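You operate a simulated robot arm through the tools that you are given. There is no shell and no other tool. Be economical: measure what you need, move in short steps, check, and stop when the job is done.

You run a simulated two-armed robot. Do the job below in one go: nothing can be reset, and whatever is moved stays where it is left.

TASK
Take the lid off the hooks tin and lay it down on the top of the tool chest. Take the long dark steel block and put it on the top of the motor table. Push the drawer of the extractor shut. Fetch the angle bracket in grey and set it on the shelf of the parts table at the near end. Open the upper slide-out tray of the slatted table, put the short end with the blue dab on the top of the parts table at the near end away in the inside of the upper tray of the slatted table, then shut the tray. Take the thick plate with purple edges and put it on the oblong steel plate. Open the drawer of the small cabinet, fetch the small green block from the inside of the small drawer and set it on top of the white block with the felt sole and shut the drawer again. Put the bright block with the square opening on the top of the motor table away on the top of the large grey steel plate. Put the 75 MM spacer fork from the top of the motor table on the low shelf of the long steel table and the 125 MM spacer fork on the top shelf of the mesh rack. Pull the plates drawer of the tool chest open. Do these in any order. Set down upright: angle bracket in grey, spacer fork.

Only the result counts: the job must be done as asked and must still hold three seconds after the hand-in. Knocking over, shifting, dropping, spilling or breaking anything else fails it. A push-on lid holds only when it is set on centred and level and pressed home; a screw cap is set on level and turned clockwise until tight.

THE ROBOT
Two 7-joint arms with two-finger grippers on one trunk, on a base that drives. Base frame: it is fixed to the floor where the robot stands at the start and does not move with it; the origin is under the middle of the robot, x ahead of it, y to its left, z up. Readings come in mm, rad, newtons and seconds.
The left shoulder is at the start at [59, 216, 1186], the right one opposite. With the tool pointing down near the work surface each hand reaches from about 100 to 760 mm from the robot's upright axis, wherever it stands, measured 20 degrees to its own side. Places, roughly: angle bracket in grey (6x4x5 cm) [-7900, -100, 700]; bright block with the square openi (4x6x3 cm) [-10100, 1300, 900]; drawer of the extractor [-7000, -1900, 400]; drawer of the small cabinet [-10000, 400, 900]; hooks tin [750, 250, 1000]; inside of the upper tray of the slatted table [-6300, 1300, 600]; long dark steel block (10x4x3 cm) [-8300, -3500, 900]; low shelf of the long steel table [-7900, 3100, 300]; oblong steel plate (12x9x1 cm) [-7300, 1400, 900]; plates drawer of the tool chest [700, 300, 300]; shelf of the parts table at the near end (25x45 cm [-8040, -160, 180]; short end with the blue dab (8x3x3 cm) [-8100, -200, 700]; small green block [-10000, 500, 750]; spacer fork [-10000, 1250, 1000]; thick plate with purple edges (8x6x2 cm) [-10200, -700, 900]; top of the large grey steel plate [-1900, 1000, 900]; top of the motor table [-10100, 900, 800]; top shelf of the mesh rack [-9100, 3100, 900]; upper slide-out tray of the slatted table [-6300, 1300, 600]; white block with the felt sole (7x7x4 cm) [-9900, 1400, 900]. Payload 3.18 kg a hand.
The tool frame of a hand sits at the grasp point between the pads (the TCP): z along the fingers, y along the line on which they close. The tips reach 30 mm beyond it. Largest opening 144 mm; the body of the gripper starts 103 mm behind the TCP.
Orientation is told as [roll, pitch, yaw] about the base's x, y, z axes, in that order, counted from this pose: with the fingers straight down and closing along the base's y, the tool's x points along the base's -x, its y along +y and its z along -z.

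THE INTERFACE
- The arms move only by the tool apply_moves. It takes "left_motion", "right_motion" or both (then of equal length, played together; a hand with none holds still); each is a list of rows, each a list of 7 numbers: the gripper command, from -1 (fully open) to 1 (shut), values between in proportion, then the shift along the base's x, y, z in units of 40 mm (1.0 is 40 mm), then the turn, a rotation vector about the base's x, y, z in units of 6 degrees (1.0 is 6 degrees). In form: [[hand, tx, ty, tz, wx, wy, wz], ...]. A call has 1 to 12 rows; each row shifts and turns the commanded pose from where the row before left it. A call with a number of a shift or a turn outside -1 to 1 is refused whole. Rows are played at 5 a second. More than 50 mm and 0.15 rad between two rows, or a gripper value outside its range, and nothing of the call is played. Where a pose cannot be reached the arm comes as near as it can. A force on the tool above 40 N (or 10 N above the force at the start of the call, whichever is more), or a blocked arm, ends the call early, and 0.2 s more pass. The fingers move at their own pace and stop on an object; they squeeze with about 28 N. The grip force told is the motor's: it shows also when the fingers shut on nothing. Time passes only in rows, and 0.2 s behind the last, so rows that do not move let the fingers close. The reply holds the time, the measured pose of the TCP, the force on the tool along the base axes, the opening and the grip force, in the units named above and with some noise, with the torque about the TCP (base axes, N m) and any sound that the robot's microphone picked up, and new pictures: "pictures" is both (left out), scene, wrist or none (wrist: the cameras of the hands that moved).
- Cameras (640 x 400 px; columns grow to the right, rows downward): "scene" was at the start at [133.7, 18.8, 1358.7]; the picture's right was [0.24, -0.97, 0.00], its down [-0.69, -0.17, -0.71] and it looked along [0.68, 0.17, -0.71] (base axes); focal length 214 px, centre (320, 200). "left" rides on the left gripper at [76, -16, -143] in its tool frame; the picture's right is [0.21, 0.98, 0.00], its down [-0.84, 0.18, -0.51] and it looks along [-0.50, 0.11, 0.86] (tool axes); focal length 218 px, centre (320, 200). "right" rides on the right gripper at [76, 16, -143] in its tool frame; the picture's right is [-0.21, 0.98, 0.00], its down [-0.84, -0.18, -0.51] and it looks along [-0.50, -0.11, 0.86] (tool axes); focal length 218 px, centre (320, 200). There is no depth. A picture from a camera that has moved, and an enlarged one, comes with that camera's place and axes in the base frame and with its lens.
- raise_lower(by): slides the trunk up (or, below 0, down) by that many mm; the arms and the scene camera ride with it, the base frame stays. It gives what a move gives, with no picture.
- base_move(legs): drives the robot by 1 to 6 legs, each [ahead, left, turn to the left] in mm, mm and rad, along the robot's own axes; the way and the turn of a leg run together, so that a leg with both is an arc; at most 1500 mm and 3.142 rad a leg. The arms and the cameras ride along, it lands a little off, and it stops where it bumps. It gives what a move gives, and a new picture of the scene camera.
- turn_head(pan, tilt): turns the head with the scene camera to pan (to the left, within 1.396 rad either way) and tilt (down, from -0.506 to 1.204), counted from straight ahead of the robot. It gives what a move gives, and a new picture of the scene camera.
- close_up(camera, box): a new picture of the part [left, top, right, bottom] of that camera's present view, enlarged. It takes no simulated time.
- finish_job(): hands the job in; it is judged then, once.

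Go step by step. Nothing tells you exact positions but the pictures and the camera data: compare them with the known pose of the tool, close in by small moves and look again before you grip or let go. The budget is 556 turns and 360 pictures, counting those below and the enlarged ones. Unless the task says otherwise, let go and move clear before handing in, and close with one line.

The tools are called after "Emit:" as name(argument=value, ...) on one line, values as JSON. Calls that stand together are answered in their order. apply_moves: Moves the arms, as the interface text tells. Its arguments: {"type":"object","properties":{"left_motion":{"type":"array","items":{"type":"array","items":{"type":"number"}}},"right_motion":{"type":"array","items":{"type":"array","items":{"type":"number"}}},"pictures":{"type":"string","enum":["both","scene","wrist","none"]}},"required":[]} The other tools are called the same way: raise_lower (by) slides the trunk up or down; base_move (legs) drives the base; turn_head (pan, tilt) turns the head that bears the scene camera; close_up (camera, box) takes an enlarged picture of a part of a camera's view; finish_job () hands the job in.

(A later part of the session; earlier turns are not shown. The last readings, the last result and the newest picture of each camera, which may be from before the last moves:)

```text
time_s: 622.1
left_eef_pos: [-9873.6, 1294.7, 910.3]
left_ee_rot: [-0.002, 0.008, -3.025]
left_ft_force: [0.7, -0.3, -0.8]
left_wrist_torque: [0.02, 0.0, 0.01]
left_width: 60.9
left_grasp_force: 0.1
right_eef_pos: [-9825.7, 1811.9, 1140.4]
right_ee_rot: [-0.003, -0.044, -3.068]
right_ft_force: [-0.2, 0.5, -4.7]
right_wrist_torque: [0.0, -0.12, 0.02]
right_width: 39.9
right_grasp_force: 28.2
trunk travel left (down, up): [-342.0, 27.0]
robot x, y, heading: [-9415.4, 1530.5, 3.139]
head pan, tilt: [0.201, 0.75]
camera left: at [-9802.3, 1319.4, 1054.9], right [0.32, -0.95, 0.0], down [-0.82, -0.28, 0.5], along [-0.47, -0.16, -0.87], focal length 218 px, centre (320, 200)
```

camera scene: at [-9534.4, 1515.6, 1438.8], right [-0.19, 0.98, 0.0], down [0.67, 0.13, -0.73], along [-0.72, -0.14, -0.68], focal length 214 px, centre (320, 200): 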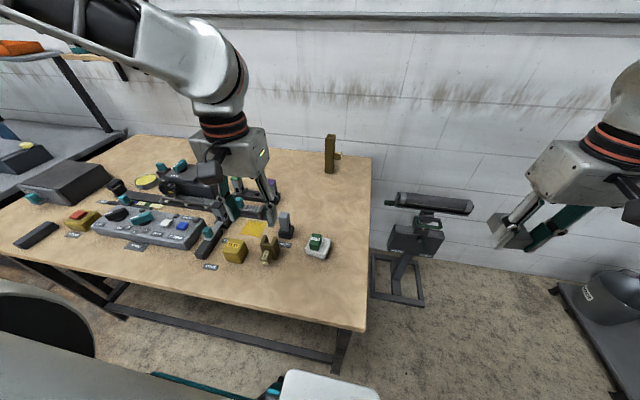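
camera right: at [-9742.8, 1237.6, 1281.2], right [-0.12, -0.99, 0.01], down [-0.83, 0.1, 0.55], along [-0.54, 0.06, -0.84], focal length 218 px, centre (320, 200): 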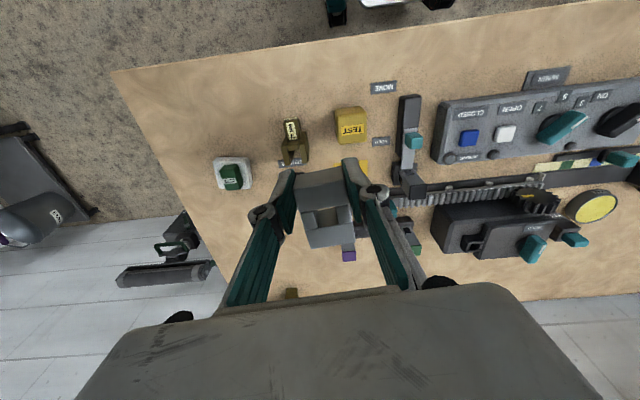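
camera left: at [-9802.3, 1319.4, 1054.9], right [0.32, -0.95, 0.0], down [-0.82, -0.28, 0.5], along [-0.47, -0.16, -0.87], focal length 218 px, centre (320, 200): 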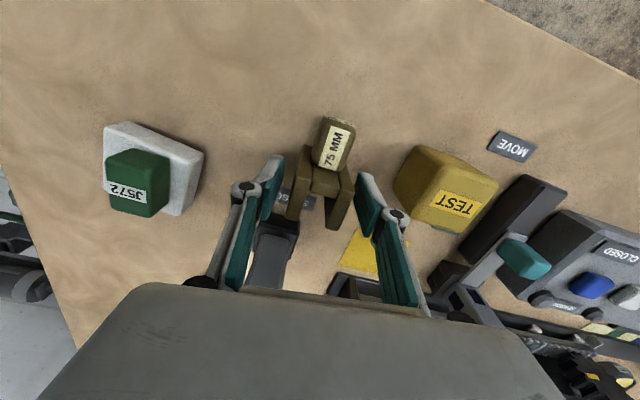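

Emit:
apply_moves(left_motion=[[0.15, -0.1, 0, 0, 0, 0, 0], [1, 0, 0, 0, 0, 0, 0], [1, 0, 0, 0, 0, 0, 0], [1, 0, 0, 0.5, 0, 0, 0], [1, 0, 0, 1, 0, 0, 0], [1, 0, 0, 1, 0, 0, 0], [1, 0.4, 0, 1, 0, 0, 0], [1, 0.8, 0, 0.7, 0, 0, 0], [1, 0.8, 0, 0, 0, 0, -1], [1, 0, 0, 0, 0, 0, -0.2]], pictures="none")

```text
time_s: 624.3
left_eef_pos: [-9797.8, 1295.0, 1076.1]
left_ee_rot: [0.0, 0.011, 3.133]
left_ft_force: [0.1, 0.8, -2.9]
left_wrist_torque: [0.0, 0.03, 0.01]
left_width: 41.9
left_grasp_force: 28.3
right_eef_pos: [-9826.6, 1811.6, 1140.5]
right_ee_rot: [-0.004, -0.043, -3.067]
right_ft_force: [0.6, -1.1, -4.6]
right_wrist_torque: [0.01, -0.17, -0.03]
right_width: 39.8
right_grasp_force: 28.1
trunk travel left (down, up): [-342.0, 27.0]
robot x, y, heading: [-9410.9, 1529.1, 3.136]
head pan, tilt: [0.201, 0.75]
```

Emit:
base_move(legs=[[-250, 0, 0], [0, 0, -1.565], [650, 0, 0], [0, -1410, 0]])

```text
time_s: 645.3
left_eef_pos: [-7998.2, 2566.6, 1077.8]
left_ee_rot: [0.001, 0.009, 1.556]
left_ft_force: [0.8, 0.2, -4.0]
left_wrist_torque: [0.04, -0.03, -0.01]
left_width: 41.7
left_grasp_force: 28.1
right_eef_pos: [-7480.6, 2589.9, 1140.9]
right_ee_rot: [-0.004, -0.045, 1.639]
right_ft_force: [-0.1, 0.3, -4.6]
right_wrist_torque: [-0.14, -0.01, 0.0]
right_width: 39.8
right_grasp_force: 28.1
trunk travel left (down, up): [-342.0, 27.0]
robot x, y, heading: [-7762.7, 2179.0, 1.557]
head pan, tilt: [0.201, 0.75]
camera scene: at [-7777.0, 2299.9, 1438.8], right [0.98, 0.19, 0.0], down [0.13, -0.67, -0.73], along [-0.14, 0.72, -0.68], focal length 214 px, centre (320, 200)
```

scene: 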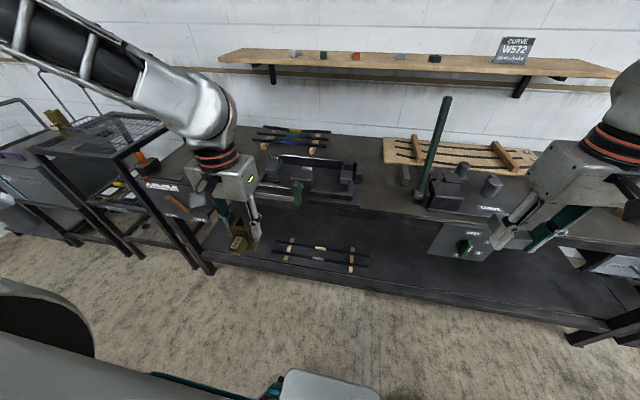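

Emit:
base_move(legs=[[150, -450, 0.014]])

Emit:
raise_lower(by=-335)

Emit:
apply_moves(left_motion=[[1, 0, 0, -1, 0, 0, 0], [1, 0, 0, -1, 0, 0, 0], [1, 0, 0, -1, 0, 0, 0], [1, 0, 0, -1, 0, 0, 0], [1, 0, 0, -1, 0, 0, 0], [1, 0, 0.3, -1, 0, 0, 0], [1, 0, 0.3, -1, 0, 0, 0], [1, 0, 0.3, -1, 0, 0, 0], [1, 0, 0, 0, 0, 0, 0]], pictures="none")

```text
time_s: 649.7
left_eef_pos: [-7552.8, 2709.0, 1077.4]
left_ee_rot: [-0.001, 0.011, 1.568]
left_ft_force: [0.1, 0.1, -3.3]
left_wrist_torque: [-0.02, 0.0, 0.0]
left_width: 41.8
left_grasp_force: 28.0
right_eef_pos: [-7035.8, 2740.7, 1140.2]
right_ee_rot: [-0.004, -0.044, 1.651]
right_ft_force: [1.2, 0.9, -5.5]
right_wrist_torque: [-0.13, 0.02, -0.03]
right_width: 39.7
right_grasp_force: 28.1
trunk travel left (down, up): [-342.0, 27.0]
robot x, y, heading: [-7312.0, 2331.0, 1.573]
head pan, tilt: [0.201, 0.75]
camera scene: at [-7328.1, 2447.0, 1438.7], right [0.98, 0.2, 0.0], down [0.14, -0.67, -0.73], along [-0.15, 0.72, -0.68], focal length 214 px, centre (320, 200)
```

scene: 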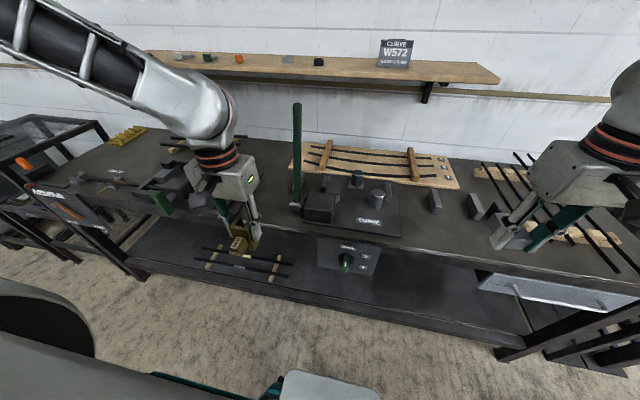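

```text
time_s: 653.0
left_eef_pos: [-7551.2, 2668.8, 624.5]
left_ee_rot: [-0.001, 0.539, 1.567]
left_ft_force: [0.3, -0.1, -2.9]
left_wrist_torque: [0.1, 0.02, 0.0]
left_width: 41.5
left_grasp_force: 28.5
right_eef_pos: [-7035.6, 2742.0, 743.8]
right_ee_rot: [0.017, 0.213, 1.652]
right_ft_force: [0.4, 0.2, -4.0]
right_wrist_torque: [-0.06, -0.03, 0.03]
right_width: 39.7
right_grasp_force: 27.9
trunk travel left (down, up): [-7.0, 362.0]
robot x, y, heading: [-7314.7, 2328.6, 1.571]
head pan, tilt: [0.201, 0.75]
```

```text
time_s: 655.0
left_eef_pos: [-7552.7, 2705.5, 303.4]
left_ee_rot: [-0.002, 0.537, 1.568]
left_ft_force: [0.0, 0.0, -2.5]
left_wrist_torque: [0.1, -0.02, -0.03]
left_width: 41.7
left_grasp_force: 27.9
right_eef_pos: [-7035.4, 2742.4, 744.6]
right_ee_rot: [0.018, 0.215, 1.654]
right_ft_force: [0.0, 0.5, -4.3]
right_wrist_torque: [-0.11, -0.02, -0.03]
right_width: 39.7
right_grasp_force: 28.1
trunk travel left (down, up): [-7.0, 362.0]
robot x, y, heading: [-7312.3, 2327.2, 1.571]
head pan, tilt: [0.201, 0.75]
```

Emit:
apply_moves(left_motion=[[1, 0.2, 0.5, 0.5, 1, 0, 0], [1, 0.2, 0.5, 0.5, 1, 0, 0], [1, 0.2, 0.5, 0.5, 1, 0, 0], [1, 0.2, 0.5, 0.3, 1, 0, 0], [1, 0, 0.5, 0.1, 1, 0, 0], [1, 0, 0.3, 0, 0.13, 0, 0], [1, 0, 0, 0, 0, 0, 0]], pictures="wrist")

```text
time_s: 656.8
left_eef_pos: [-7523.8, 2798.1, 375.1]
left_ee_rot: [0.001, 0.024, 1.574]
left_ft_force: [-0.1, -0.9, -3.6]
left_wrist_torque: [0.13, -0.04, 0.0]
left_width: 41.6
left_grasp_force: 27.8
right_eef_pos: [-7038.8, 2740.7, 750.9]
right_ee_rot: [0.017, 0.2, 1.659]
right_ft_force: [-0.8, 0.1, -4.1]
right_wrist_torque: [-0.03, -0.07, 0.0]
right_width: 39.7
right_grasp_force: 27.5
trunk travel left (down, up): [-7.0, 362.0]
robot x, y, heading: [-7311.8, 2326.7, 1.577]
head pan, tilt: [0.201, 0.75]
stopped in row 7 (left hand): the arm was blocked; the commanded pose is now the measured one
camera left: at [-7509.1, 2723.9, 521.7], right [-0.98, -0.21, 0.01], down [-0.18, 0.85, 0.49], along [-0.11, 0.47, -0.87], focal length 218 px, centre (320, 200)
```

left: 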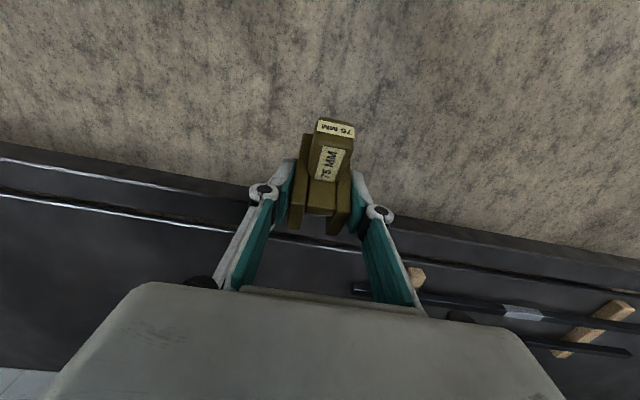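

Emit:
apply_moves(left_motion=[[1, 0, 0.5, 0, 0, 0, 0], [1, 0, 0.5, 0, 0, 0, 0], [1, 0, 0.5, 0, 0, 0, 0], [1, 0, 0.5, 0, 0, 0, 0], [1, 0, 0, 0, 0, 0, 0]], pictures="none")

```text
time_s: 658.0
left_eef_pos: [-7521.3, 2872.2, 371.9]
left_ee_rot: [0.004, 0.032, 1.571]
left_ft_force: [0.2, 0.3, -3.1]
left_wrist_torque: [0.02, -0.02, 0.0]
left_width: 41.5
left_grasp_force: 28.1
right_eef_pos: [-7034.3, 2738.9, 747.1]
right_ee_rot: [0.019, 0.207, 1.656]
right_ft_force: [-0.2, 0.5, -4.4]
right_wrist_torque: [-0.06, 0.0, -0.04]
right_width: 39.6
right_grasp_force: 27.8
trunk travel left (down, up): [-7.0, 362.0]
robot x, y, heading: [-7309.6, 2324.2, 1.577]
head pan, tilt: [0.201, 0.75]
```

Emit:
apply_moves(left_motion=[[1, 0, 0.6, 0.2, 0.1, 0, 0], [1, 0, 0.6, 0.1, 0.1, 0, 0], [1, 0, 0.6, 0, 0.1, 0, 0], [1, 0, 0.6, 0, 0, 0, 0], [1, 0, 0, 0, 0, 0, 0]], pictures="wrist")

```text
time_s: 659.2
left_eef_pos: [-7523.8, 2973.9, 381.8]
left_ee_rot: [0.002, 0.004, 1.569]
left_ft_force: [-0.9, -0.2, -3.0]
left_wrist_torque: [0.02, 0.01, 0.02]
left_width: 41.5
left_grasp_force: 28.0
right_eef_pos: [-7038.0, 2743.2, 744.4]
right_ee_rot: [0.017, 0.214, 1.655]
right_ft_force: [0.4, -0.6, -5.0]
right_wrist_torque: [-0.14, -0.01, 0.01]
right_width: 39.7
right_grasp_force: 27.8
trunk travel left (down, up): [-7.0, 362.0]
robot x, y, heading: [-7309.6, 2325.8, 1.574]
head pan, tilt: [0.201, 0.75]
camera left: at [-7508.2, 2897.9, 525.9], right [-0.98, -0.21, 0.0], down [-0.18, 0.84, 0.5], along [-0.11, 0.49, -0.86], focal length 218 px, centre (320, 200)
```

left: 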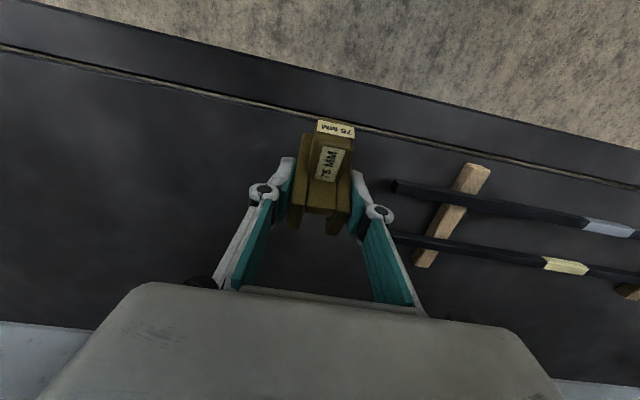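

Emit:
apply_moves(left_motion=[[1, 0, 0, -0.25, 0, 0, 0], [1, 0, 0, -0.2, 0, 0, 0], [1, 0, 0, -0.15, 0, 0, 0], [1, 0, 0, -0.15, 0, 0, 0], [1, 0, 0, -0.15, 0, 0, 0], [1, 0, 0, -0.15, 0, 0, 0], [1, 0, 0, -0.15, 0, 0, 0], [1, 0, 0, -0.15, 0, 0, 0], [1, 0, 0, -0.15, 0, 0, 0], [1, 0, 0, 0, 0, 0, 0]], pictures="none")

```text
time_s: 661.4
left_eef_pos: [-7539.7, 2960.5, 331.6]
left_ee_rot: [-0.003, 0.006, 1.57]
left_ft_force: [0.3, -0.7, -3.3]
left_wrist_torque: [0.05, -0.01, 0.04]
left_width: 41.8
left_grasp_force: 28.7
left hand out of reach, approached as far as the arm can: row 4, 6, 7, 9
right_eef_pos: [-7036.4, 2741.2, 744.3]
right_ee_rot: [0.017, 0.217, 1.658]
right_ft_force: [-1.2, 0.5, -5.5]
right_wrist_torque: [-0.1, -0.04, -0.04]
right_width: 39.7
right_grasp_force: 27.6
trunk travel left (down, up): [-7.0, 362.0]
robot x, y, heading: [-7311.9, 2320.9, 1.576]
head pan, tilt: [0.201, 0.75]
```

Emit:
base_move(legs=[[60, 0, 0]])

Emit:
apply_moves(left_motion=[[1, 0.4, 0, -0.1, 0, 0, 0], [1, 0, -0.5, -0.15, 0, 0, 0], [1, 0, 0, -0.15, 0, 0, 0], [1, 0, 0, -0.15, 0, 0, 0], [1, 0, 0, -0.15, 0, 0, 0], [1, 0, 0, -0.15, 0, 0, 0], [1, 0, 0, 0, 0, 0, 0]], pictures="none")

```text
time_s: 662.5
left_eef_pos: [-7544.2, 2994.2, 321.3]
left_ee_rot: [-0.001, 0.028, 1.585]
left_ft_force: [-1.4, 3.8, 10.1]
left_wrist_torque: [0.25, 0.06, 0.0]
left_width: 41.5
left_grasp_force: 28.2
right_eef_pos: [-7039.6, 2796.9, 745.2]
right_ee_rot: [0.014, 0.21, 1.668]
right_ft_force: [-0.7, 0.7, -5.3]
right_wrist_torque: [-0.09, 0.0, 0.01]
right_width: 39.8
right_grasp_force: 28.1
trunk travel left (down, up): [-7.0, 362.0]
robot x, y, heading: [-7311.7, 2377.9, 1.588]
head pan, tilt: [0.201, 0.75]
stopped in leg 1: the robot was blocked; the commanded pose is now the measured one
camera scene: at [-7332.4, 2741.8, 1056.0], right [0.98, 0.21, 0.0], down [0.15, -0.67, -0.73], along [-0.16, 0.71, -0.68], focal length 214 px, centre (320, 200)
```

scene: 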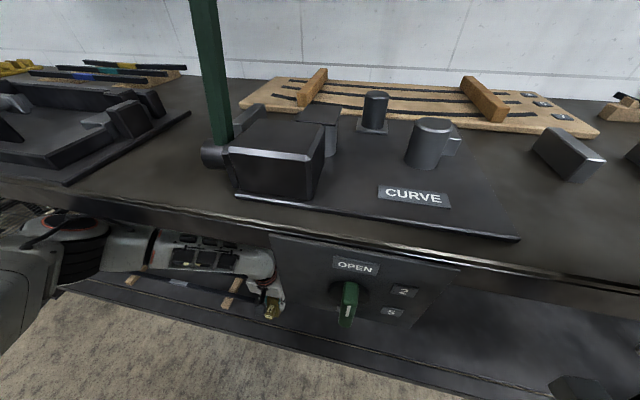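

```text
time_s: 664.1
left_eef_pos: [-7551.5, 2955.8, 299.5]
left_ee_rot: [-0.009, 0.036, 1.592]
left_ft_force: [7.0, -0.1, 20.6]
left_wrist_torque: [0.21, -0.18, -0.11]
left_width: 41.5
left_grasp_force: 28.2
left hand out of reach, approached as far as the arm can: row 1, 5, 6
right_eef_pos: [-7045.2, 2795.4, 747.5]
right_ee_rot: [0.012, 0.208, 1.672]
right_ft_force: [-0.1, 1.2, -4.7]
right_wrist_torque: [-0.13, 0.0, -0.01]
right_width: 39.5
right_grasp_force: 28.2
trunk travel left (down, up): [-7.0, 362.0]
robot x, y, heading: [-7308.4, 2377.8, 1.591]
head pan, tilt: [0.201, 0.75]
```

Emit:
apply_moves(left_motion=[[1, 0, 0, 0, 0, 0, 0]], pictures="wrist")

```text
time_s: 664.5
left_eef_pos: [-7552.0, 2955.5, 298.7]
left_ee_rot: [-0.007, 0.035, 1.593]
left_ft_force: [6.2, -1.2, 18.6]
left_wrist_torque: [0.24, -0.16, -0.06]
left_width: 41.4
left_grasp_force: 28.3
right_eef_pos: [-7046.2, 2795.2, 746.9]
right_ee_rot: [0.014, 0.209, 1.672]
right_ft_force: [-0.2, 1.2, -5.3]
right_wrist_torque: [-0.09, -0.03, 0.05]
right_width: 39.4
right_grasp_force: 27.9
trunk travel left (down, up): [-7.0, 362.0]
robot x, y, heading: [-7309.0, 2381.2, 1.587]
head pan, tilt: [0.201, 0.75]
camera left: at [-7535.7, 2885.4, 445.4], right [-0.97, -0.23, 0.0], down [-0.2, 0.86, 0.48], along [-0.11, 0.46, -0.88], focal length 218 px, centre (320, 200)
```

left: 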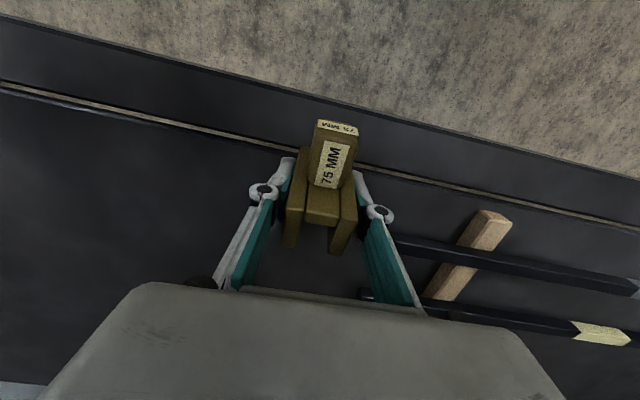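

Emit:
apply_moves(left_motion=[[1, 0.2, 0, 0.5, 0.33, 0, 0], [1, 0.3, 0.5, 0, 0, 0, 0], [1, 0.2, 0.5, 0, 0, 0, 0], [1, 0, 0.2, 0, 0, 0, 0], [1, 0, 0, -0.15, 0, 0, 0], [1, 0, 0, -0.15, 0, 0, 0], [1, 0, 0, -0.12, 0, 0, 0], [1, 0, 0, 0, 0, 0, 0]], pictures="wrist")

```text
time_s: 666.3
left_eef_pos: [-7544.4, 2987.5, 315.3]
left_ee_rot: [-0.005, 0.013, 1.587]
left_ft_force: [0.9, -0.1, -3.1]
left_wrist_torque: [0.07, 0.0, 0.0]
left_width: 41.7
left_grasp_force: 28.4
left hand out of reach, approached as far as the arm can: row 2, 3, 4, 5, 6
right_eef_pos: [-7043.0, 2795.3, 745.7]
right_ee_rot: [0.013, 0.212, 1.669]
right_ft_force: [-0.3, 0.0, -4.7]
right_wrist_torque: [-0.1, -0.01, -0.01]
right_width: 39.5
right_grasp_force: 28.7
trunk travel left (down, up): [-7.0, 362.0]
robot x, y, heading: [-7311.3, 2376.7, 1.59]
head pan, tilt: [0.201, 0.75]
camera left: at [-7529.1, 2912.9, 460.0], right [-0.97, -0.22, 0.0], down [-0.2, 0.85, 0.5], along [-0.11, 0.48, -0.87], focal length 218 px, centre (320, 200)
```

left: 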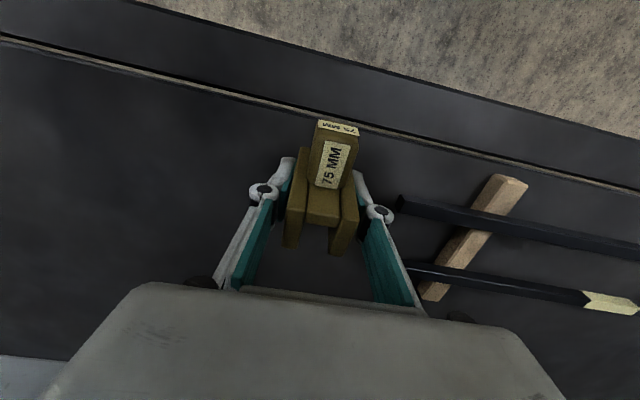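

Emit:
apply_moves(left_motion=[[1, 0.05, 0, -0.15, 0, 0, 0], [1, 0, 0, -0.15, 0, 0, 0], [1, 0, 0, -0.15, 0, 0, 0], [1, 0, 0, 0, 0, 0, 0]], pictures="none")

```text
time_s: 667.3
left_eef_pos: [-7551.8, 2983.0, 305.2]
left_ee_rot: [-0.006, 0.011, 1.588]
left_ft_force: [1.0, 0.0, -2.4]
left_wrist_torque: [0.03, -0.05, 0.02]
left_width: 41.5
left_grasp_force: 28.4
left hand out of reach, approached as far as the arm can: row 1, 2, 3
right_eef_pos: [-7043.2, 2795.6, 746.5]
right_ee_rot: [0.014, 0.212, 1.672]
right_ft_force: [-0.5, 0.5, -4.5]
right_wrist_torque: [-0.08, -0.02, 0.0]
right_width: 39.9
right_grasp_force: 28.2
trunk travel left (down, up): [-7.0, 362.0]
robot x, y, heading: [-7311.0, 2381.0, 1.591]
head pan, tilt: [0.201, 0.75]
```

Emit:
apply_moves(left_motion=[[1, 0.1, 0, -0.15, 0, 0, 0], [1, 0, 0, -0.15, 0, 0, 0], [1, 0, 0, -0.15, 0, 0, 0], [1, 0, 0, -0.1, 0, 0, 0], [1, 0, 0, 0, 0, 0, 0]], pictures="none")

```text
time_s: 668.5
left_eef_pos: [-7556.6, 2980.1, 296.1]
left_ee_rot: [-0.013, 0.005, 1.59]
left_ft_force: [9.8, 2.1, 23.2]
left_wrist_torque: [0.41, -0.34, -0.1]
left_width: 41.8
left_grasp_force: 27.9
left hand out of reach, approached as far as the arm can: row 1, 2, 3
right_eef_pos: [-7046.4, 2796.6, 746.9]
right_ee_rot: [0.012, 0.212, 1.67]
right_ft_force: [-0.1, -0.1, -5.2]
right_wrist_torque: [-0.14, 0.04, 0.0]
right_width: 39.8
right_grasp_force: 28.3
trunk travel left (down, up): [-7.0, 362.0]
robot x, y, heading: [-7310.4, 2376.2, 1.585]
head pan, tilt: [0.201, 0.75]
```

Emit:
apply_moves(left_motion=[[1, 0, 0, 0.05, 0, 0, 0], [0.15, 0, 0, 0, 0, 0, 0], [0.15, 0, 0, 0, 0, 0, 0], [0.15, 0, 0, 0.3, 0, 0, 0], [0.15, 0, 0, 0.4, 0, 0, 0], [0.15, 0, 0, 0.5, 0, 0, 0], [0.15, 0, 0, 0.5, 0, 0, 0], [0.15, 0, 0, 0.5, 0, 0, 0]], pictures="wrist")

```text
time_s: 669.7
left_eef_pos: [-7551.1, 2935.2, 291.8]
left_ee_rot: [-0.026, 0.07, 1.594]
left_ft_force: [13.4, 7.7, 50.4]
left_wrist_torque: [0.79, 0.54, -0.2]
left_width: 26.6
left_grasp_force: 44.7
right_eef_pos: [-7049.0, 2797.8, 746.9]
right_ee_rot: [0.01, 0.214, 1.679]
right_ft_force: [-0.2, 0.0, -3.8]
right_wrist_torque: [-0.07, -0.06, 0.04]
right_width: 40.0
right_grasp_force: 27.4
trunk travel left (down, up): [-7.0, 362.0]
robot x, y, heading: [-7308.1, 2372.9, 1.598]
head pan, tilt: [0.201, 0.75]
stopped in row 5 (left hand): the force on the tool passed its limit at 104 N (the readings are from after the stop); the commanded pose is now the measured one
camera left: at [-7538.2, 2870.3, 440.9], right [-0.97, -0.23, -0.01], down [-0.21, 0.87, 0.44], along [-0.09, 0.43, -0.9], focal length 218 px, centre (320, 200)
```

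left: 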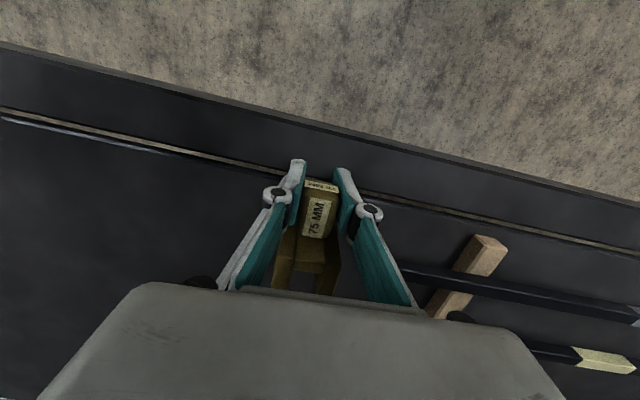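

Emit:
apply_moves(left_motion=[[0.15, 0, 0, 0.3, 0, 0, 0], [0.15, 0, 0, 0.5, 0, 0, 0], [0.15, 0, -0.2, 0.5, 0, 0, 0], [0.15, 0, -0.3, 0.5, 0, 0, 0], [0.15, 0, -0.3, 0.5, 0, 0, 0]], pictures="wrist")

```text
time_s: 670.5
left_eef_pos: [-7564.0, 2817.9, 283.2]
left_ee_rot: [-0.003, 0.251, 1.612]
left_ft_force: [0.1, 0.1, 0.2]
left_wrist_torque: [0.03, 0.03, -0.02]
left_width: 61.2
left_grasp_force: 0.0
right_eef_pos: [-7052.3, 2797.3, 748.5]
right_ee_rot: [0.012, 0.209, 1.689]
right_ft_force: [-0.9, -0.7, -5.0]
right_wrist_torque: [-0.06, -0.05, 0.0]
right_width: 40.0
right_grasp_force: 28.2
trunk travel left (down, up): [-7.0, 362.0]
robot x, y, heading: [-7307.0, 2370.5, 1.606]
head pan, tilt: [0.201, 0.75]
stopped in row 4 (left hand): the arm was blocked; the commanded pose is now the measured one
camera left: at [-7548.4, 2780.1, 442.1], right [-0.97, -0.24, 0.05], down [-0.22, 0.93, 0.28], along [-0.11, 0.26, -0.96], focal length 218 px, centre (320, 200)
```

left: 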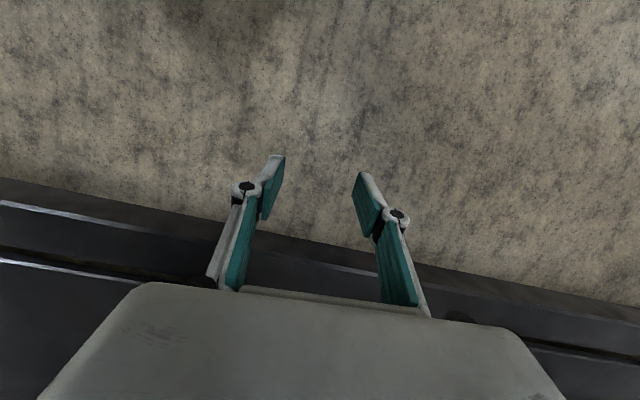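

Emit:
base_move(legs=[[-330, 0, -0.035]])

```text
time_s: 672.6
left_eef_pos: [-7541.2, 2506.5, 285.4]
left_ee_rot: [-0.001, 0.245, 1.581]
left_ft_force: [-1.4, 0.2, 0.2]
left_wrist_torque: [-0.03, -0.01, -0.01]
left_width: 61.2
left_grasp_force: 0.1
right_eef_pos: [-7027.0, 2463.3, 743.8]
right_ee_rot: [0.018, 0.213, 1.652]
right_ft_force: [-1.1, -0.9, -4.3]
right_wrist_torque: [-0.09, -0.02, 0.0]
right_width: 39.7
right_grasp_force: 28.1
trunk travel left (down, up): [-7.0, 362.0]
robot x, y, heading: [-7303.0, 2047.8, 1.574]
head pan, tilt: [0.201, 0.75]
camera scene: at [-7320.3, 2413.2, 1055.2], right [0.98, 0.2, 0.0], down [0.14, -0.67, -0.73], along [-0.15, 0.72, -0.68], focal length 214 px, centre (320, 200)
```

scene: 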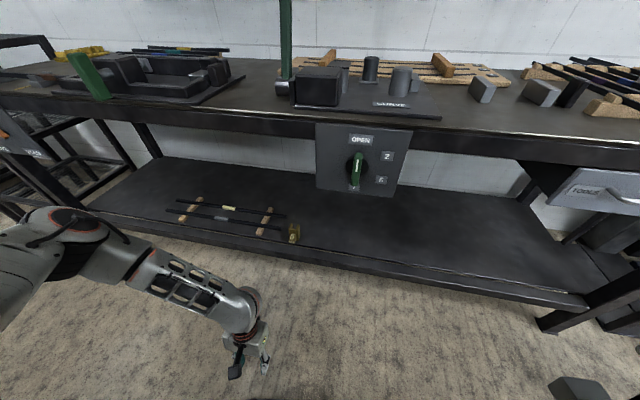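

Emit:
close_up(camera="scene", box=[160, 190, 320, 260])

```text
4.00 times, centred on (240, 225) of scene
camera zoom: at [-7320.3, 2413.2, 1055.2], right [0.98, 0.2, 0.0], down [0.14, -0.67, -0.73], along [-0.15, 0.72, -0.68], focal length 858 px, centre (640, 100)
```

zoom: 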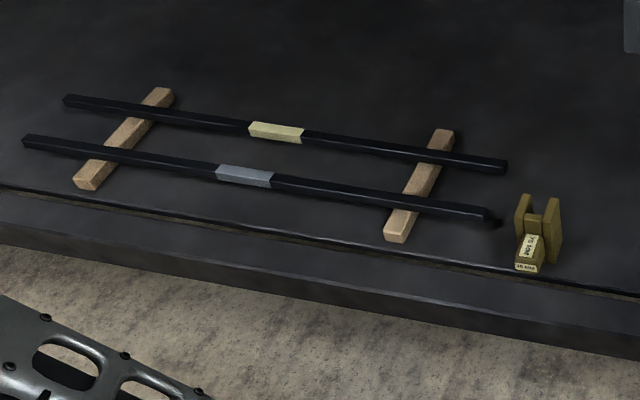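

The 75 mm fork stands on the low shelf. Now raise up, and travel to the parts table's south side.

Emit:
raise_lower(by=335)

Emit:
apply_moves(left_motion=[[0, 0, 0, 1, 0, 0, 0], [0, 0, 0, 1, 0, 0, 0], [0, 0, 0, 1, 0, 0, 0], [0, 0, 0, 1, 0, 0, 0], [0, 0, 0, 1, 0, 0, 0], [0, 0, 0, 1, 0, 0, 0], [0, 0, 0, 1, 0, 0, 0], [0, 0, 0, 1, 0, 0, 0], [0, 0, 0, 1, 0, 0, 0], [0, 0, 0, 1, 0, 0, 0], [0, 0, 0, 1, 0, 0, 0]], pictures="none")

```text
time_s: 675.9
left_eef_pos: [-7541.0, 2735.0, 1029.9]
left_ee_rot: [-0.007, -0.583, 1.578]
left_ft_force: [0.7, -0.7, 0.1]
left_wrist_torque: [-0.03, 0.06, -0.02]
left_width: 61.1
left_grasp_force: 0.0
right_eef_pos: [-7028.2, 2463.1, 1078.8]
right_ee_rot: [0.018, 0.214, 1.655]
right_ft_force: [-0.1, -0.3, -4.7]
right_wrist_torque: [-0.06, 0.02, 0.01]
right_width: 39.6
right_grasp_force: 28.0
trunk travel left (down, up): [-342.0, 27.0]
robot x, y, heading: [-7306.4, 2048.1, 1.571]
head pan, tilt: [0.201, 0.75]
```

```text
time_s: 678.3
left_eef_pos: [-7563.9, 2713.3, 1394.5]
left_ee_rot: [-0.006, -0.583, 1.578]
left_ft_force: [0.4, 0.2, -0.7]
left_wrist_torque: [0.03, -0.01, 0.05]
left_width: 72.0
left_grasp_force: 0.1
left hand out of reach, approached as far as the arm can: row 8, 9, 10, 11
right_eef_pos: [-7028.4, 2462.1, 1079.3]
right_ee_rot: [0.016, 0.215, 1.655]
right_ft_force: [0.3, -0.5, -5.1]
right_wrist_torque: [-0.1, -0.01, 0.02]
right_width: 40.0
right_grasp_force: 28.2
trunk travel left (down, up): [-342.0, 27.0]
robot x, y, heading: [-7304.2, 2051.1, 1.569]
head pan, tilt: [0.201, 0.75]
```

Emit:
apply_moves(left_motion=[[0, 0, -0.8, -0.5, -1, 0, 0], [0, 0, -0.8, -0.5, -1, 0, 0], [0, 0, -0.8, -0.5, -1, 0, 0], [0, 0, -0.8, -0.5, -1, 0, 0], [0, 0, -0.8, -0.5, -1, 0, 0], [0, 0, -0.8, -0.5, -0.57, 0, 0], [0, 0, -0.8, -0.5, 0, 0, 0], [0, 0, 0, 0, 0, 0, 0]], right_motion=[[1, 0, 0, 0.5, 1, 0, 0], [1, 0, 0, 0.5, 1, 0, 0], [1, 0, 0, 0.5, 0, 0, 0], [1, 0, 0, 0, 0, 0, 0], [1, 0, 0, 0, 0, 0, 0], [1, 0, 0, 0, 0, 0, 0], [1, 0, 0, 0, 0, 0, 0], [1, 0, 0, 0, 0, 0, 0]], pictures="none")

Emit:
base_move(legs=[[0, 1400, 0], [-1480, 0, 0], [-1470, 0, 0], [0, -1060, 0]])

```text
time_s: 680.1
left_eef_pos: [-7564.2, 2522.1, 1273.8]
left_ee_rot: [-0.004, -0.059, 1.58]
left_ft_force: [0.4, 0.2, 0.1]
left_wrist_torque: [-0.07, 0.0, 0.02]
left_width: 72.1
left_grasp_force: 0.0
left hand out of reach, approached as far as the arm can: row 6
right_eef_pos: [-7028.5, 2464.2, 1136.7]
right_ee_rot: [0.0, 0.009, 1.654]
right_ft_force: [-0.4, 0.4, -4.8]
right_wrist_torque: [-0.16, 0.01, -0.01]
right_width: 39.9
right_grasp_force: 27.7
trunk travel left (down, up): [-342.0, 27.0]
robot x, y, heading: [-7305.1, 2046.3, 1.576]
head pan, tilt: [0.201, 0.75]
```

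```text
time_s: 696.2
left_eef_pos: [-8979.3, 1819.3, 1273.7]
left_ee_rot: [-0.006, -0.057, 1.597]
left_ft_force: [-0.2, -0.2, 0.2]
left_wrist_torque: [0.01, -0.02, 0.0]
left_width: 72.0
left_grasp_force: 0.0
right_eef_pos: [-8448.9, 1768.7, 1131.4]
right_ee_rot: [-0.011, 0.021, 1.689]
right_ft_force: [-0.4, 0.7, -5.0]
right_wrist_torque: [-0.12, -0.01, 0.03]
right_width: 39.7
right_grasp_force: 28.4
trunk travel left (down, up): [-342.0, 27.0]
robot x, y, heading: [-8710.7, 1345.3, 1.588]
head pan, tilt: [0.201, 0.75]
stopped in leg 2: the robot was blocked; the commanded pose is now the measured one
camera scene: at [-8730.1, 1472.0, 1437.9], right [0.98, 0.22, 0.0], down [0.15, -0.67, -0.73], along [-0.16, 0.71, -0.69], focal length 214 px, centre (320, 200)
```

scene: 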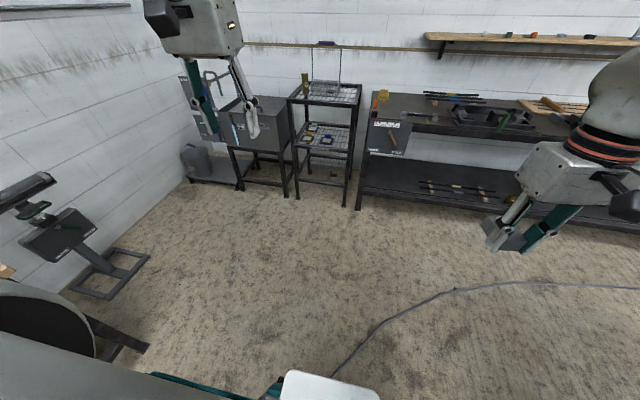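

Emit:
base_move(legs=[[20, 600, -0.017], [-1490, 0, 0], [-780, 0, 0], [0, -1450, 0], [0, -220, 0]])

```text
time_s: 727.4
left_eef_pos: [-7879.1, -439.8, 1277.5]
left_ee_rot: [-0.003, -0.065, 1.574]
left_ft_force: [0.0, -0.3, -0.4]
left_wrist_torque: [0.03, 0.01, 0.0]
left_width: 72.0
left_grasp_force: 0.1
right_eef_pos: [-7350.2, -499.5, 1134.8]
right_ee_rot: [-0.005, 0.013, 1.663]
right_ft_force: [-0.2, 0.0, -5.3]
right_wrist_torque: [-0.12, 0.0, -0.05]
right_width: 39.8
right_grasp_force: 28.6
trunk travel left (down, up): [-342.0, 27.0]
robot x, y, heading: [-7620.4, -916.1, 1.567]
head pan, tilt: [0.201, 0.75]
camera scene: at [-7638.0, -793.1, 1438.8], right [0.98, 0.2, 0.0], down [0.13, -0.67, -0.73], along [-0.14, 0.72, -0.68], focal length 214 px, centre (320, 200)
```

scene: 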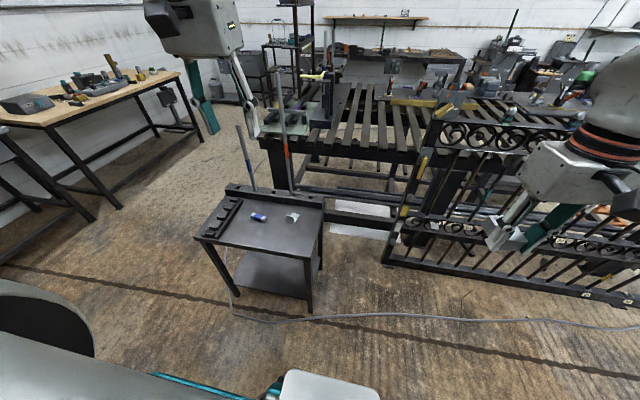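

Emit:
close_up(camera="scene", box=[190, 170, 330, 310])

```text
2.86 times, centred on (260, 240) of scene
camera zoom: at [-7638.0, -793.1, 1438.8], right [0.98, 0.2, 0.0], down [0.13, -0.67, -0.73], along [-0.14, 0.72, -0.68], focal length 613 px, centre (491, 86)
```

zoom: 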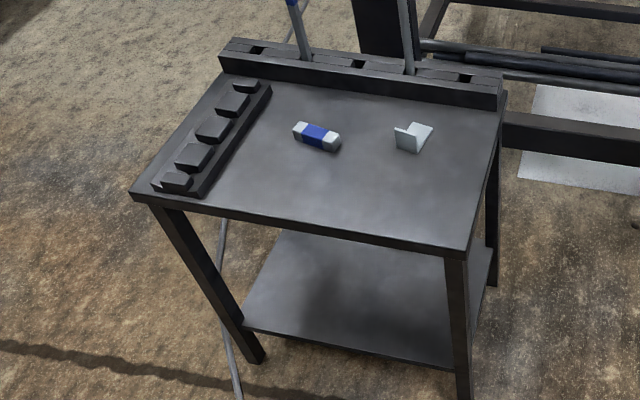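

Emit:
base_move(legs=[[200, 0, 0]])

Emit:
apply_moves(left_motion=[[0, 0, 0.4, -1, -0.6, 0, 0], [0, 0, 0.5, -1, 0, 0, 0], [0, 0, 0.5, -1, 0, 0, 0], [0, 0, 0.2, -1, 0, 0, 0], [0, 0, 0, -1, 0, 0, 0], [0, 0, 0, -1, 0, 0, 0], [0, 0, 0, -1, 0, 0, 0], [0, 0, 0, -1, 0, 0, 0], [0, 0, 0, -0.5, 0, 0, 0], [0, 0, 0, 0, 0, 0, 0]], pictures="wrist")

```text
time_s: 729.0
left_eef_pos: [-7881.4, -239.2, 1276.1]
left_ee_rot: [-0.003, -0.062, 1.576]
left_ft_force: [0.0, -0.1, 0.3]
left_wrist_torque: [-0.03, 0.01, -0.01]
left_width: 72.2
left_grasp_force: 0.0
right_eef_pos: [-7349.4, -299.1, 1134.6]
right_ee_rot: [-0.006, 0.015, 1.665]
right_ft_force: [0.3, 0.1, -4.7]
right_wrist_torque: [-0.14, -0.02, -0.04]
right_width: 39.6
right_grasp_force: 28.1
trunk travel left (down, up): [-342.0, 27.0]
robot x, y, heading: [-7622.9, -715.4, 1.573]
head pan, tilt: [0.201, 0.75]
camera scene: at [-7638.1, -592.7, 1438.7], right [0.98, 0.2, 0.0], down [0.14, -0.67, -0.73], along [-0.15, 0.72, -0.68], focal length 214 px, centre (320, 200)
```

scene: 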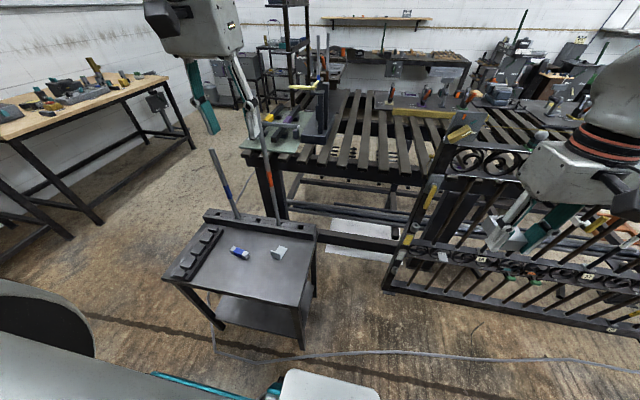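

```text
time_s: 731.2
left_eef_pos: [-7879.8, -176.1, 935.7]
left_ee_rot: [-0.004, -0.001, 1.575]
left_ft_force: [-0.2, -0.2, 0.0]
left_wrist_torque: [0.03, -0.01, 0.04]
left_width: 71.4
left_grasp_force: 0.1
right_eef_pos: [-7349.9, -299.9, 1136.3]
right_ee_rot: [-0.008, 0.013, 1.666]
right_ft_force: [-0.2, 0.3, -4.9]
right_wrist_torque: [-0.12, -0.04, 0.03]
right_width: 39.6
right_grasp_force: 28.0
trunk travel left (down, up): [-342.0, 27.0]
robot x, y, heading: [-7622.2, -710.4, 1.571]
head pan, tilt: [0.201, 0.75]
camera left: at [-7865.0, -252.6, 1080.1], right [-0.98, -0.21, 0.0], down [-0.19, 0.84, 0.51], along [-0.11, 0.5, -0.86], focal length 218 px, centre (320, 200)
```

left: 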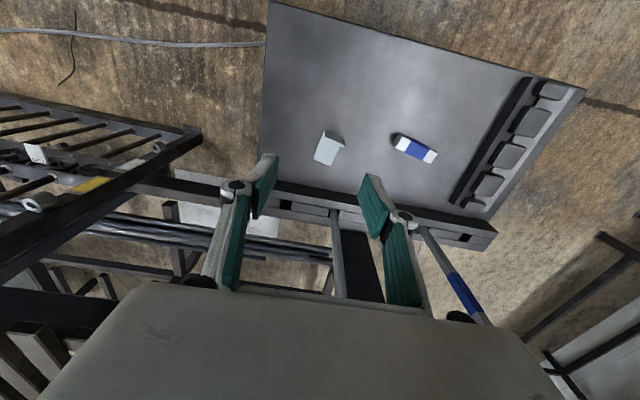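

Emit:
close_up(camera="left", box=[290, 110, 450, 190])

```text
4.00 times, centred on (370, 150) of left
camera zoom: at [-7865.0, -252.6, 1080.1], right [-0.98, -0.21, 0.0], down [-0.19, 0.84, 0.51], along [-0.11, 0.5, -0.86], focal length 873 px, centre (120, 400)
```

zoom: 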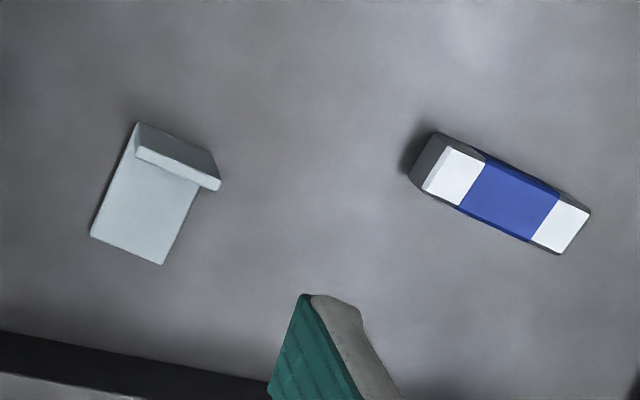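

Emit:
apply_moves(left_motion=[[0, -0.3, 0.2, -0.6, 0, 0, -1], [0, -0.3, 0.25, -0.6, 0, 0, -1], [0, 0, 0, -0.8, 0, 0, -1], [0, 0, 0, -0.9, 0, 0, -0.15], [0, 0, 0, -0.9, 0, 0, 0], [0, 0, 0, -0.6, 0, 0, 0], [0, 0, 0, 0, 0, 0, 0]], pictures="wrist")

```text
time_s: 732.8
left_eef_pos: [-7958.3, -216.7, 842.7]
left_ee_rot: [-0.003, -0.003, 1.245]
left_ft_force: [-0.4, 0.9, -0.2]
left_wrist_torque: [0.03, 0.0, -0.03]
left_width: 72.1
left_grasp_force: 0.0
left hand out of reach, approached as far as the arm can: row 1, 2, 3, 4, 5, 6
right_eef_pos: [-7350.6, -299.3, 1135.4]
right_ee_rot: [-0.006, 0.014, 1.663]
right_ft_force: [0.7, 0.9, -4.8]
right_wrist_torque: [-0.07, -0.03, -0.03]
right_width: 40.0
right_grasp_force: 28.1
trunk travel left (down, up): [-342.0, 27.0]
robot x, y, heading: [-7620.1, -713.6, 1.568]
head pan, tilt: [0.201, 0.75]
camera left: at [-7968.8, -293.6, 987.0], right [-0.99, 0.11, 0.0], down [0.1, 0.86, 0.51], along [0.06, 0.5, -0.86], focal length 218 px, centre (320, 200)
```

left: 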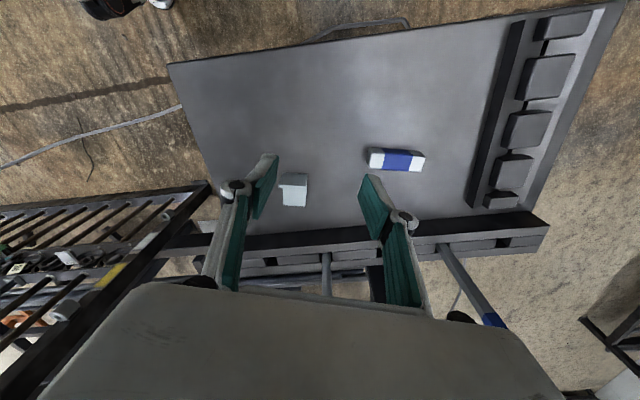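

Emit:
apply_moves(left_motion=[[0, 0.3, 0.1, 1, 0, 0, 0], [0, 0.3, 0.1, 1, 0, 0, 0], [0, 0.3, 0.2, 1, 0, 0, 0], [0, 0.3, 0.2, 1, 0, 0, 0]], pictures="none")

Emit:
raise_lower(by=-210)

```text
time_s: 733.8
left_eef_pos: [-7910.2, -193.4, 1002.6]
left_ee_rot: [-0.002, 0.0, 1.245]
left_ft_force: [0.4, -0.4, -0.2]
left_wrist_torque: [0.01, -0.01, 0.01]
left_width: 71.8
left_grasp_force: 0.1
right_eef_pos: [-7349.6, -300.1, 1134.9]
right_ee_rot: [-0.006, 0.012, 1.666]
right_ft_force: [-0.1, 0.4, -5.3]
right_wrist_torque: [-0.1, -0.02, -0.02]
right_width: 39.6
right_grasp_force: 28.3
trunk travel left (down, up): [-342.0, 27.0]
robot x, y, heading: [-7620.6, -710.9, 1.574]
head pan, tilt: [0.201, 0.75]
```

```text
time_s: 736.1
left_eef_pos: [-7910.2, -191.1, 794.2]
left_ee_rot: [-0.005, -0.002, 1.246]
left_ft_force: [0.5, -1.1, -0.5]
left_wrist_torque: [0.0, 0.0, 0.02]
left_width: 71.8
left_grasp_force: 0.1
right_eef_pos: [-7350.8, -301.7, 927.0]
right_ee_rot: [-0.006, 0.009, 1.664]
right_ft_force: [0.7, -1.0, -4.8]
right_wrist_torque: [-0.1, 0.0, 0.0]
right_width: 39.7
right_grasp_force: 27.8
trunk travel left (down, up): [-132.0, 237.0]
robot x, y, heading: [-7620.3, -714.6, 1.572]
head pan, tilt: [0.201, 0.75]
```

Emit:
apply_moves(left_motion=[[0, 0.15, 0.4, 0, 0, 0, 0], [0, 0, 0.4, 0, 0, 0, 0], [0, 0, 0, 0, 0, 0, 0]], pictures="wrist")

```text
time_s: 736.9
left_eef_pos: [-7905.4, -160.7, 793.5]
left_ee_rot: [-0.002, -0.002, 1.246]
left_ft_force: [0.4, 0.7, 0.0]
left_wrist_torque: [0.01, 0.01, 0.0]
left_width: 71.7
left_grasp_force: 0.0
right_eef_pos: [-7350.9, -298.7, 925.3]
right_ee_rot: [-0.007, 0.014, 1.666]
right_ft_force: [0.3, -0.3, -5.7]
right_wrist_torque: [-0.12, 0.0, 0.0]
right_width: 39.5
right_grasp_force: 28.0
trunk travel left (down, up): [-132.0, 237.0]
robot x, y, heading: [-7620.5, -712.2, 1.573]
head pan, tilt: [0.201, 0.75]
camera left: at [-7914.8, -237.8, 937.4], right [-0.99, 0.11, 0.0], down [0.1, 0.86, 0.51], along [0.06, 0.5, -0.86], focal length 218 px, centre (320, 200)
```

left: 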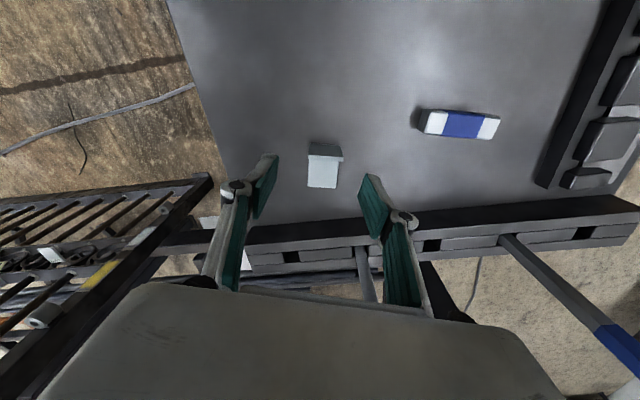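

Emit:
apply_moves(left_motion=[[0.1, -0.12, 0, -0.6, 0, 0, 0], [0.1, 0, 0, -0.5, 0, 0, 0], [0.1, 0, 0, -0.25, 0, 0, 0], [0.1, 0, 0, 0, 0, 0, 0]], pictures="none")

```text
time_s: 737.9
left_eef_pos: [-7908.0, -161.8, 740.0]
left_ee_rot: [-0.003, -0.001, 1.247]
left_ft_force: [-0.7, -0.7, 0.7]
left_wrist_torque: [-0.01, 0.01, -0.02]
left_width: 64.7
left_grasp_force: 0.1
right_eef_pos: [-7349.8, -299.9, 925.8]
right_ee_rot: [-0.006, 0.012, 1.665]
right_ft_force: [0.1, -0.2, -5.1]
right_wrist_torque: [-0.07, 0.01, 0.01]
right_width: 39.6
right_grasp_force: 28.2
trunk travel left (down, up): [-132.0, 237.0]
robot x, y, heading: [-7623.6, -715.3, 1.574]
head pan, tilt: [0.201, 0.75]
```

Emit:
apply_moves(left_motion=[[1, 0, 0, 0, 0, 0, 0], [1, 0, 0, 0, 0, 0, 0], [1, 0, 0, 0, 0, 0, 0]], pictures="none")

```text
time_s: 738.7
left_eef_pos: [-7908.7, -160.5, 738.7]
left_ee_rot: [-0.003, -0.001, 1.247]
left_ft_force: [-0.2, -0.3, 0.6]
left_wrist_torque: [-0.02, 0.0, 0.02]
left_width: 0.0
left_grasp_force: 28.1
right_eef_pos: [-7350.6, -300.5, 925.9]
right_ee_rot: [-0.006, 0.013, 1.665]
right_ft_force: [0.0, -0.8, -5.0]
right_wrist_torque: [-0.12, -0.04, 0.0]
right_width: 39.8
right_grasp_force: 28.0
trunk travel left (down, up): [-132.0, 237.0]
robot x, y, heading: [-7620.1, -714.8, 1.576]
head pan, tilt: [0.201, 0.75]
```

Emit:
apply_moves(left_motion=[[0.05, 0, 0, 0.2, 0, 0, 0], [0.05, 0, 0, 0, 0, 0, 0], [0.05, -0.05, 0.1, -0.6, 0, 0, 0], [0.05, 0, 0, -0.5, 0, 0, 0], [0.05, 0, 0, 0, 0, 0, 0]], pictures="wrist")

```text
time_s: 739.9
left_eef_pos: [-7911.1, -155.5, 703.4]
left_ee_rot: [-0.004, -0.002, 1.245]
left_ft_force: [-0.5, -0.7, 0.2]
left_wrist_torque: [0.02, 0.0, 0.02]
left_width: 68.6
left_grasp_force: 0.1
right_eef_pos: [-7350.0, -300.8, 924.9]
right_ee_rot: [-0.007, 0.013, 1.666]
right_ft_force: [0.4, -0.7, -4.3]
right_wrist_torque: [-0.13, -0.03, 0.0]
right_width: 39.7
right_grasp_force: 27.7
trunk travel left (down, up): [-132.0, 237.0]
robot x, y, heading: [-7622.3, -712.9, 1.573]
head pan, tilt: [0.201, 0.75]
camera left: at [-7921.0, -234.3, 847.1], right [-0.99, 0.11, 0.0], down [0.1, 0.86, 0.51], along [0.06, 0.5, -0.86], focal length 218 px, centre (320, 200)
```

left: 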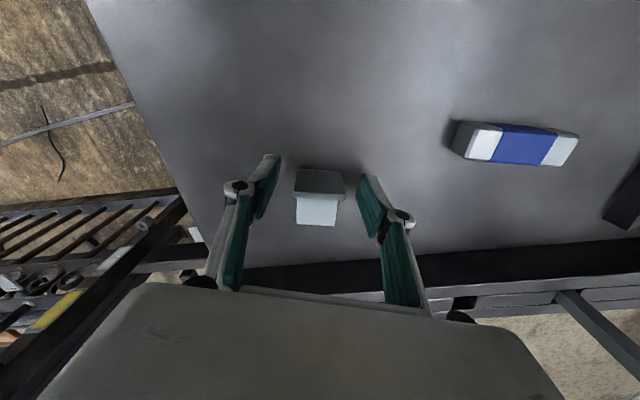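

Emit:
apply_moves(left_motion=[[0.05, 0, 0.1, -0.3, 0, 0, 0], [0.05, 0, 0, -0.25, 0, 0, 0], [1, 0, 0, 0, 0, 0, 0], [1, 0, 0, 0, 0, 0, 0], [1, 0, 0, 0, 0, 0, 0]], pictures="none")

```text
time_s: 740.7
left_eef_pos: [-7909.7, -151.1, 689.1]
left_ee_rot: [-0.001, -0.016, 1.244]
left_ft_force: [-4.7, -11.1, 38.7]
left_wrist_torque: [-0.61, 0.46, -0.07]
left_width: 39.4
left_grasp_force: 28.6
right_eef_pos: [-7350.9, -302.4, 927.4]
right_ee_rot: [-0.005, 0.008, 1.667]
right_ft_force: [-0.1, 0.0, -5.1]
right_wrist_torque: [-0.11, -0.05, 0.0]
right_width: 39.5
right_grasp_force: 28.1
trunk travel left (down, up): [-132.0, 237.0]
robot x, y, heading: [-7626.5, -715.2, 1.572]
head pan, tilt: [0.201, 0.75]
stopped in row 4 (left hand): the force on the tool passed its limit at 51 N (the readings are from after the stop); the commanded pose is now the measured one
```

Emit:
apply_moves(left_motion=[[1, 0, 0, 0.6, 0, 0, 0], [1, 0, 0, 1, 0, 0, 0], [1, 0, -0.6, 0.7, 0, 0, 0], [1, 0, -1, 0.3, 0, 0, 0], [1, 0, -1, 0, 0, 0, 0], [1, 0, -1, 0, 0, 0, 0], [1, 0, -1, 0, 0, 0, 0], [1, 0, -1, 0, 0, 0, 0], [1, 0, -1, 0, 0, 0, 0], [1, 0, 0, 0, 0, 0, 0]], pictures="none")

Emit:
raise_lower(by=-128)

```text
time_s: 742.9
left_eef_pos: [-7909.6, -307.6, 788.1]
left_ee_rot: [-0.006, -0.005, 1.247]
left_ft_force: [-0.1, 0.6, -1.7]
left_wrist_torque: [-0.03, 0.02, -0.03]
left_width: 39.6
left_grasp_force: 28.5
left hand out of reach, approached as far as the arm can: row 7, 8, 9
right_eef_pos: [-7350.6, -299.5, 926.0]
right_ee_rot: [-0.006, 0.014, 1.668]
right_ft_force: [-0.4, -0.6, -3.7]
right_wrist_torque: [-0.1, -0.02, -0.02]
right_width: 39.6
right_grasp_force: 28.2
trunk travel left (down, up): [-132.0, 237.0]
robot x, y, heading: [-7623.4, -713.3, 1.575]
head pan, tilt: [0.201, 0.75]
```

```text
time_s: 743.7
left_eef_pos: [-7910.2, -324.3, 692.6]
left_ee_rot: [-0.05, 0.161, 1.228]
left_ft_force: [13.8, -5.5, 42.2]
left_wrist_torque: [0.49, 0.47, -0.15]
left_width: 39.6
left_grasp_force: 28.5
right_eef_pos: [-7349.9, -302.0, 868.4]
right_ee_rot: [-0.003, 0.037, 1.666]
right_ft_force: [-0.4, -0.2, -5.0]
right_wrist_torque: [-0.12, -0.08, -0.01]
right_width: 39.8
right_grasp_force: 28.1
trunk travel left (down, up): [-82.0, 288.0]
robot x, y, heading: [-7622.0, -714.2, 1.565]
head pan, tilt: [0.201, 0.75]
stopped: the force on the tool passed its limit at 200 N (the readings are from after the stop); the commanded pose is now the measured one
```

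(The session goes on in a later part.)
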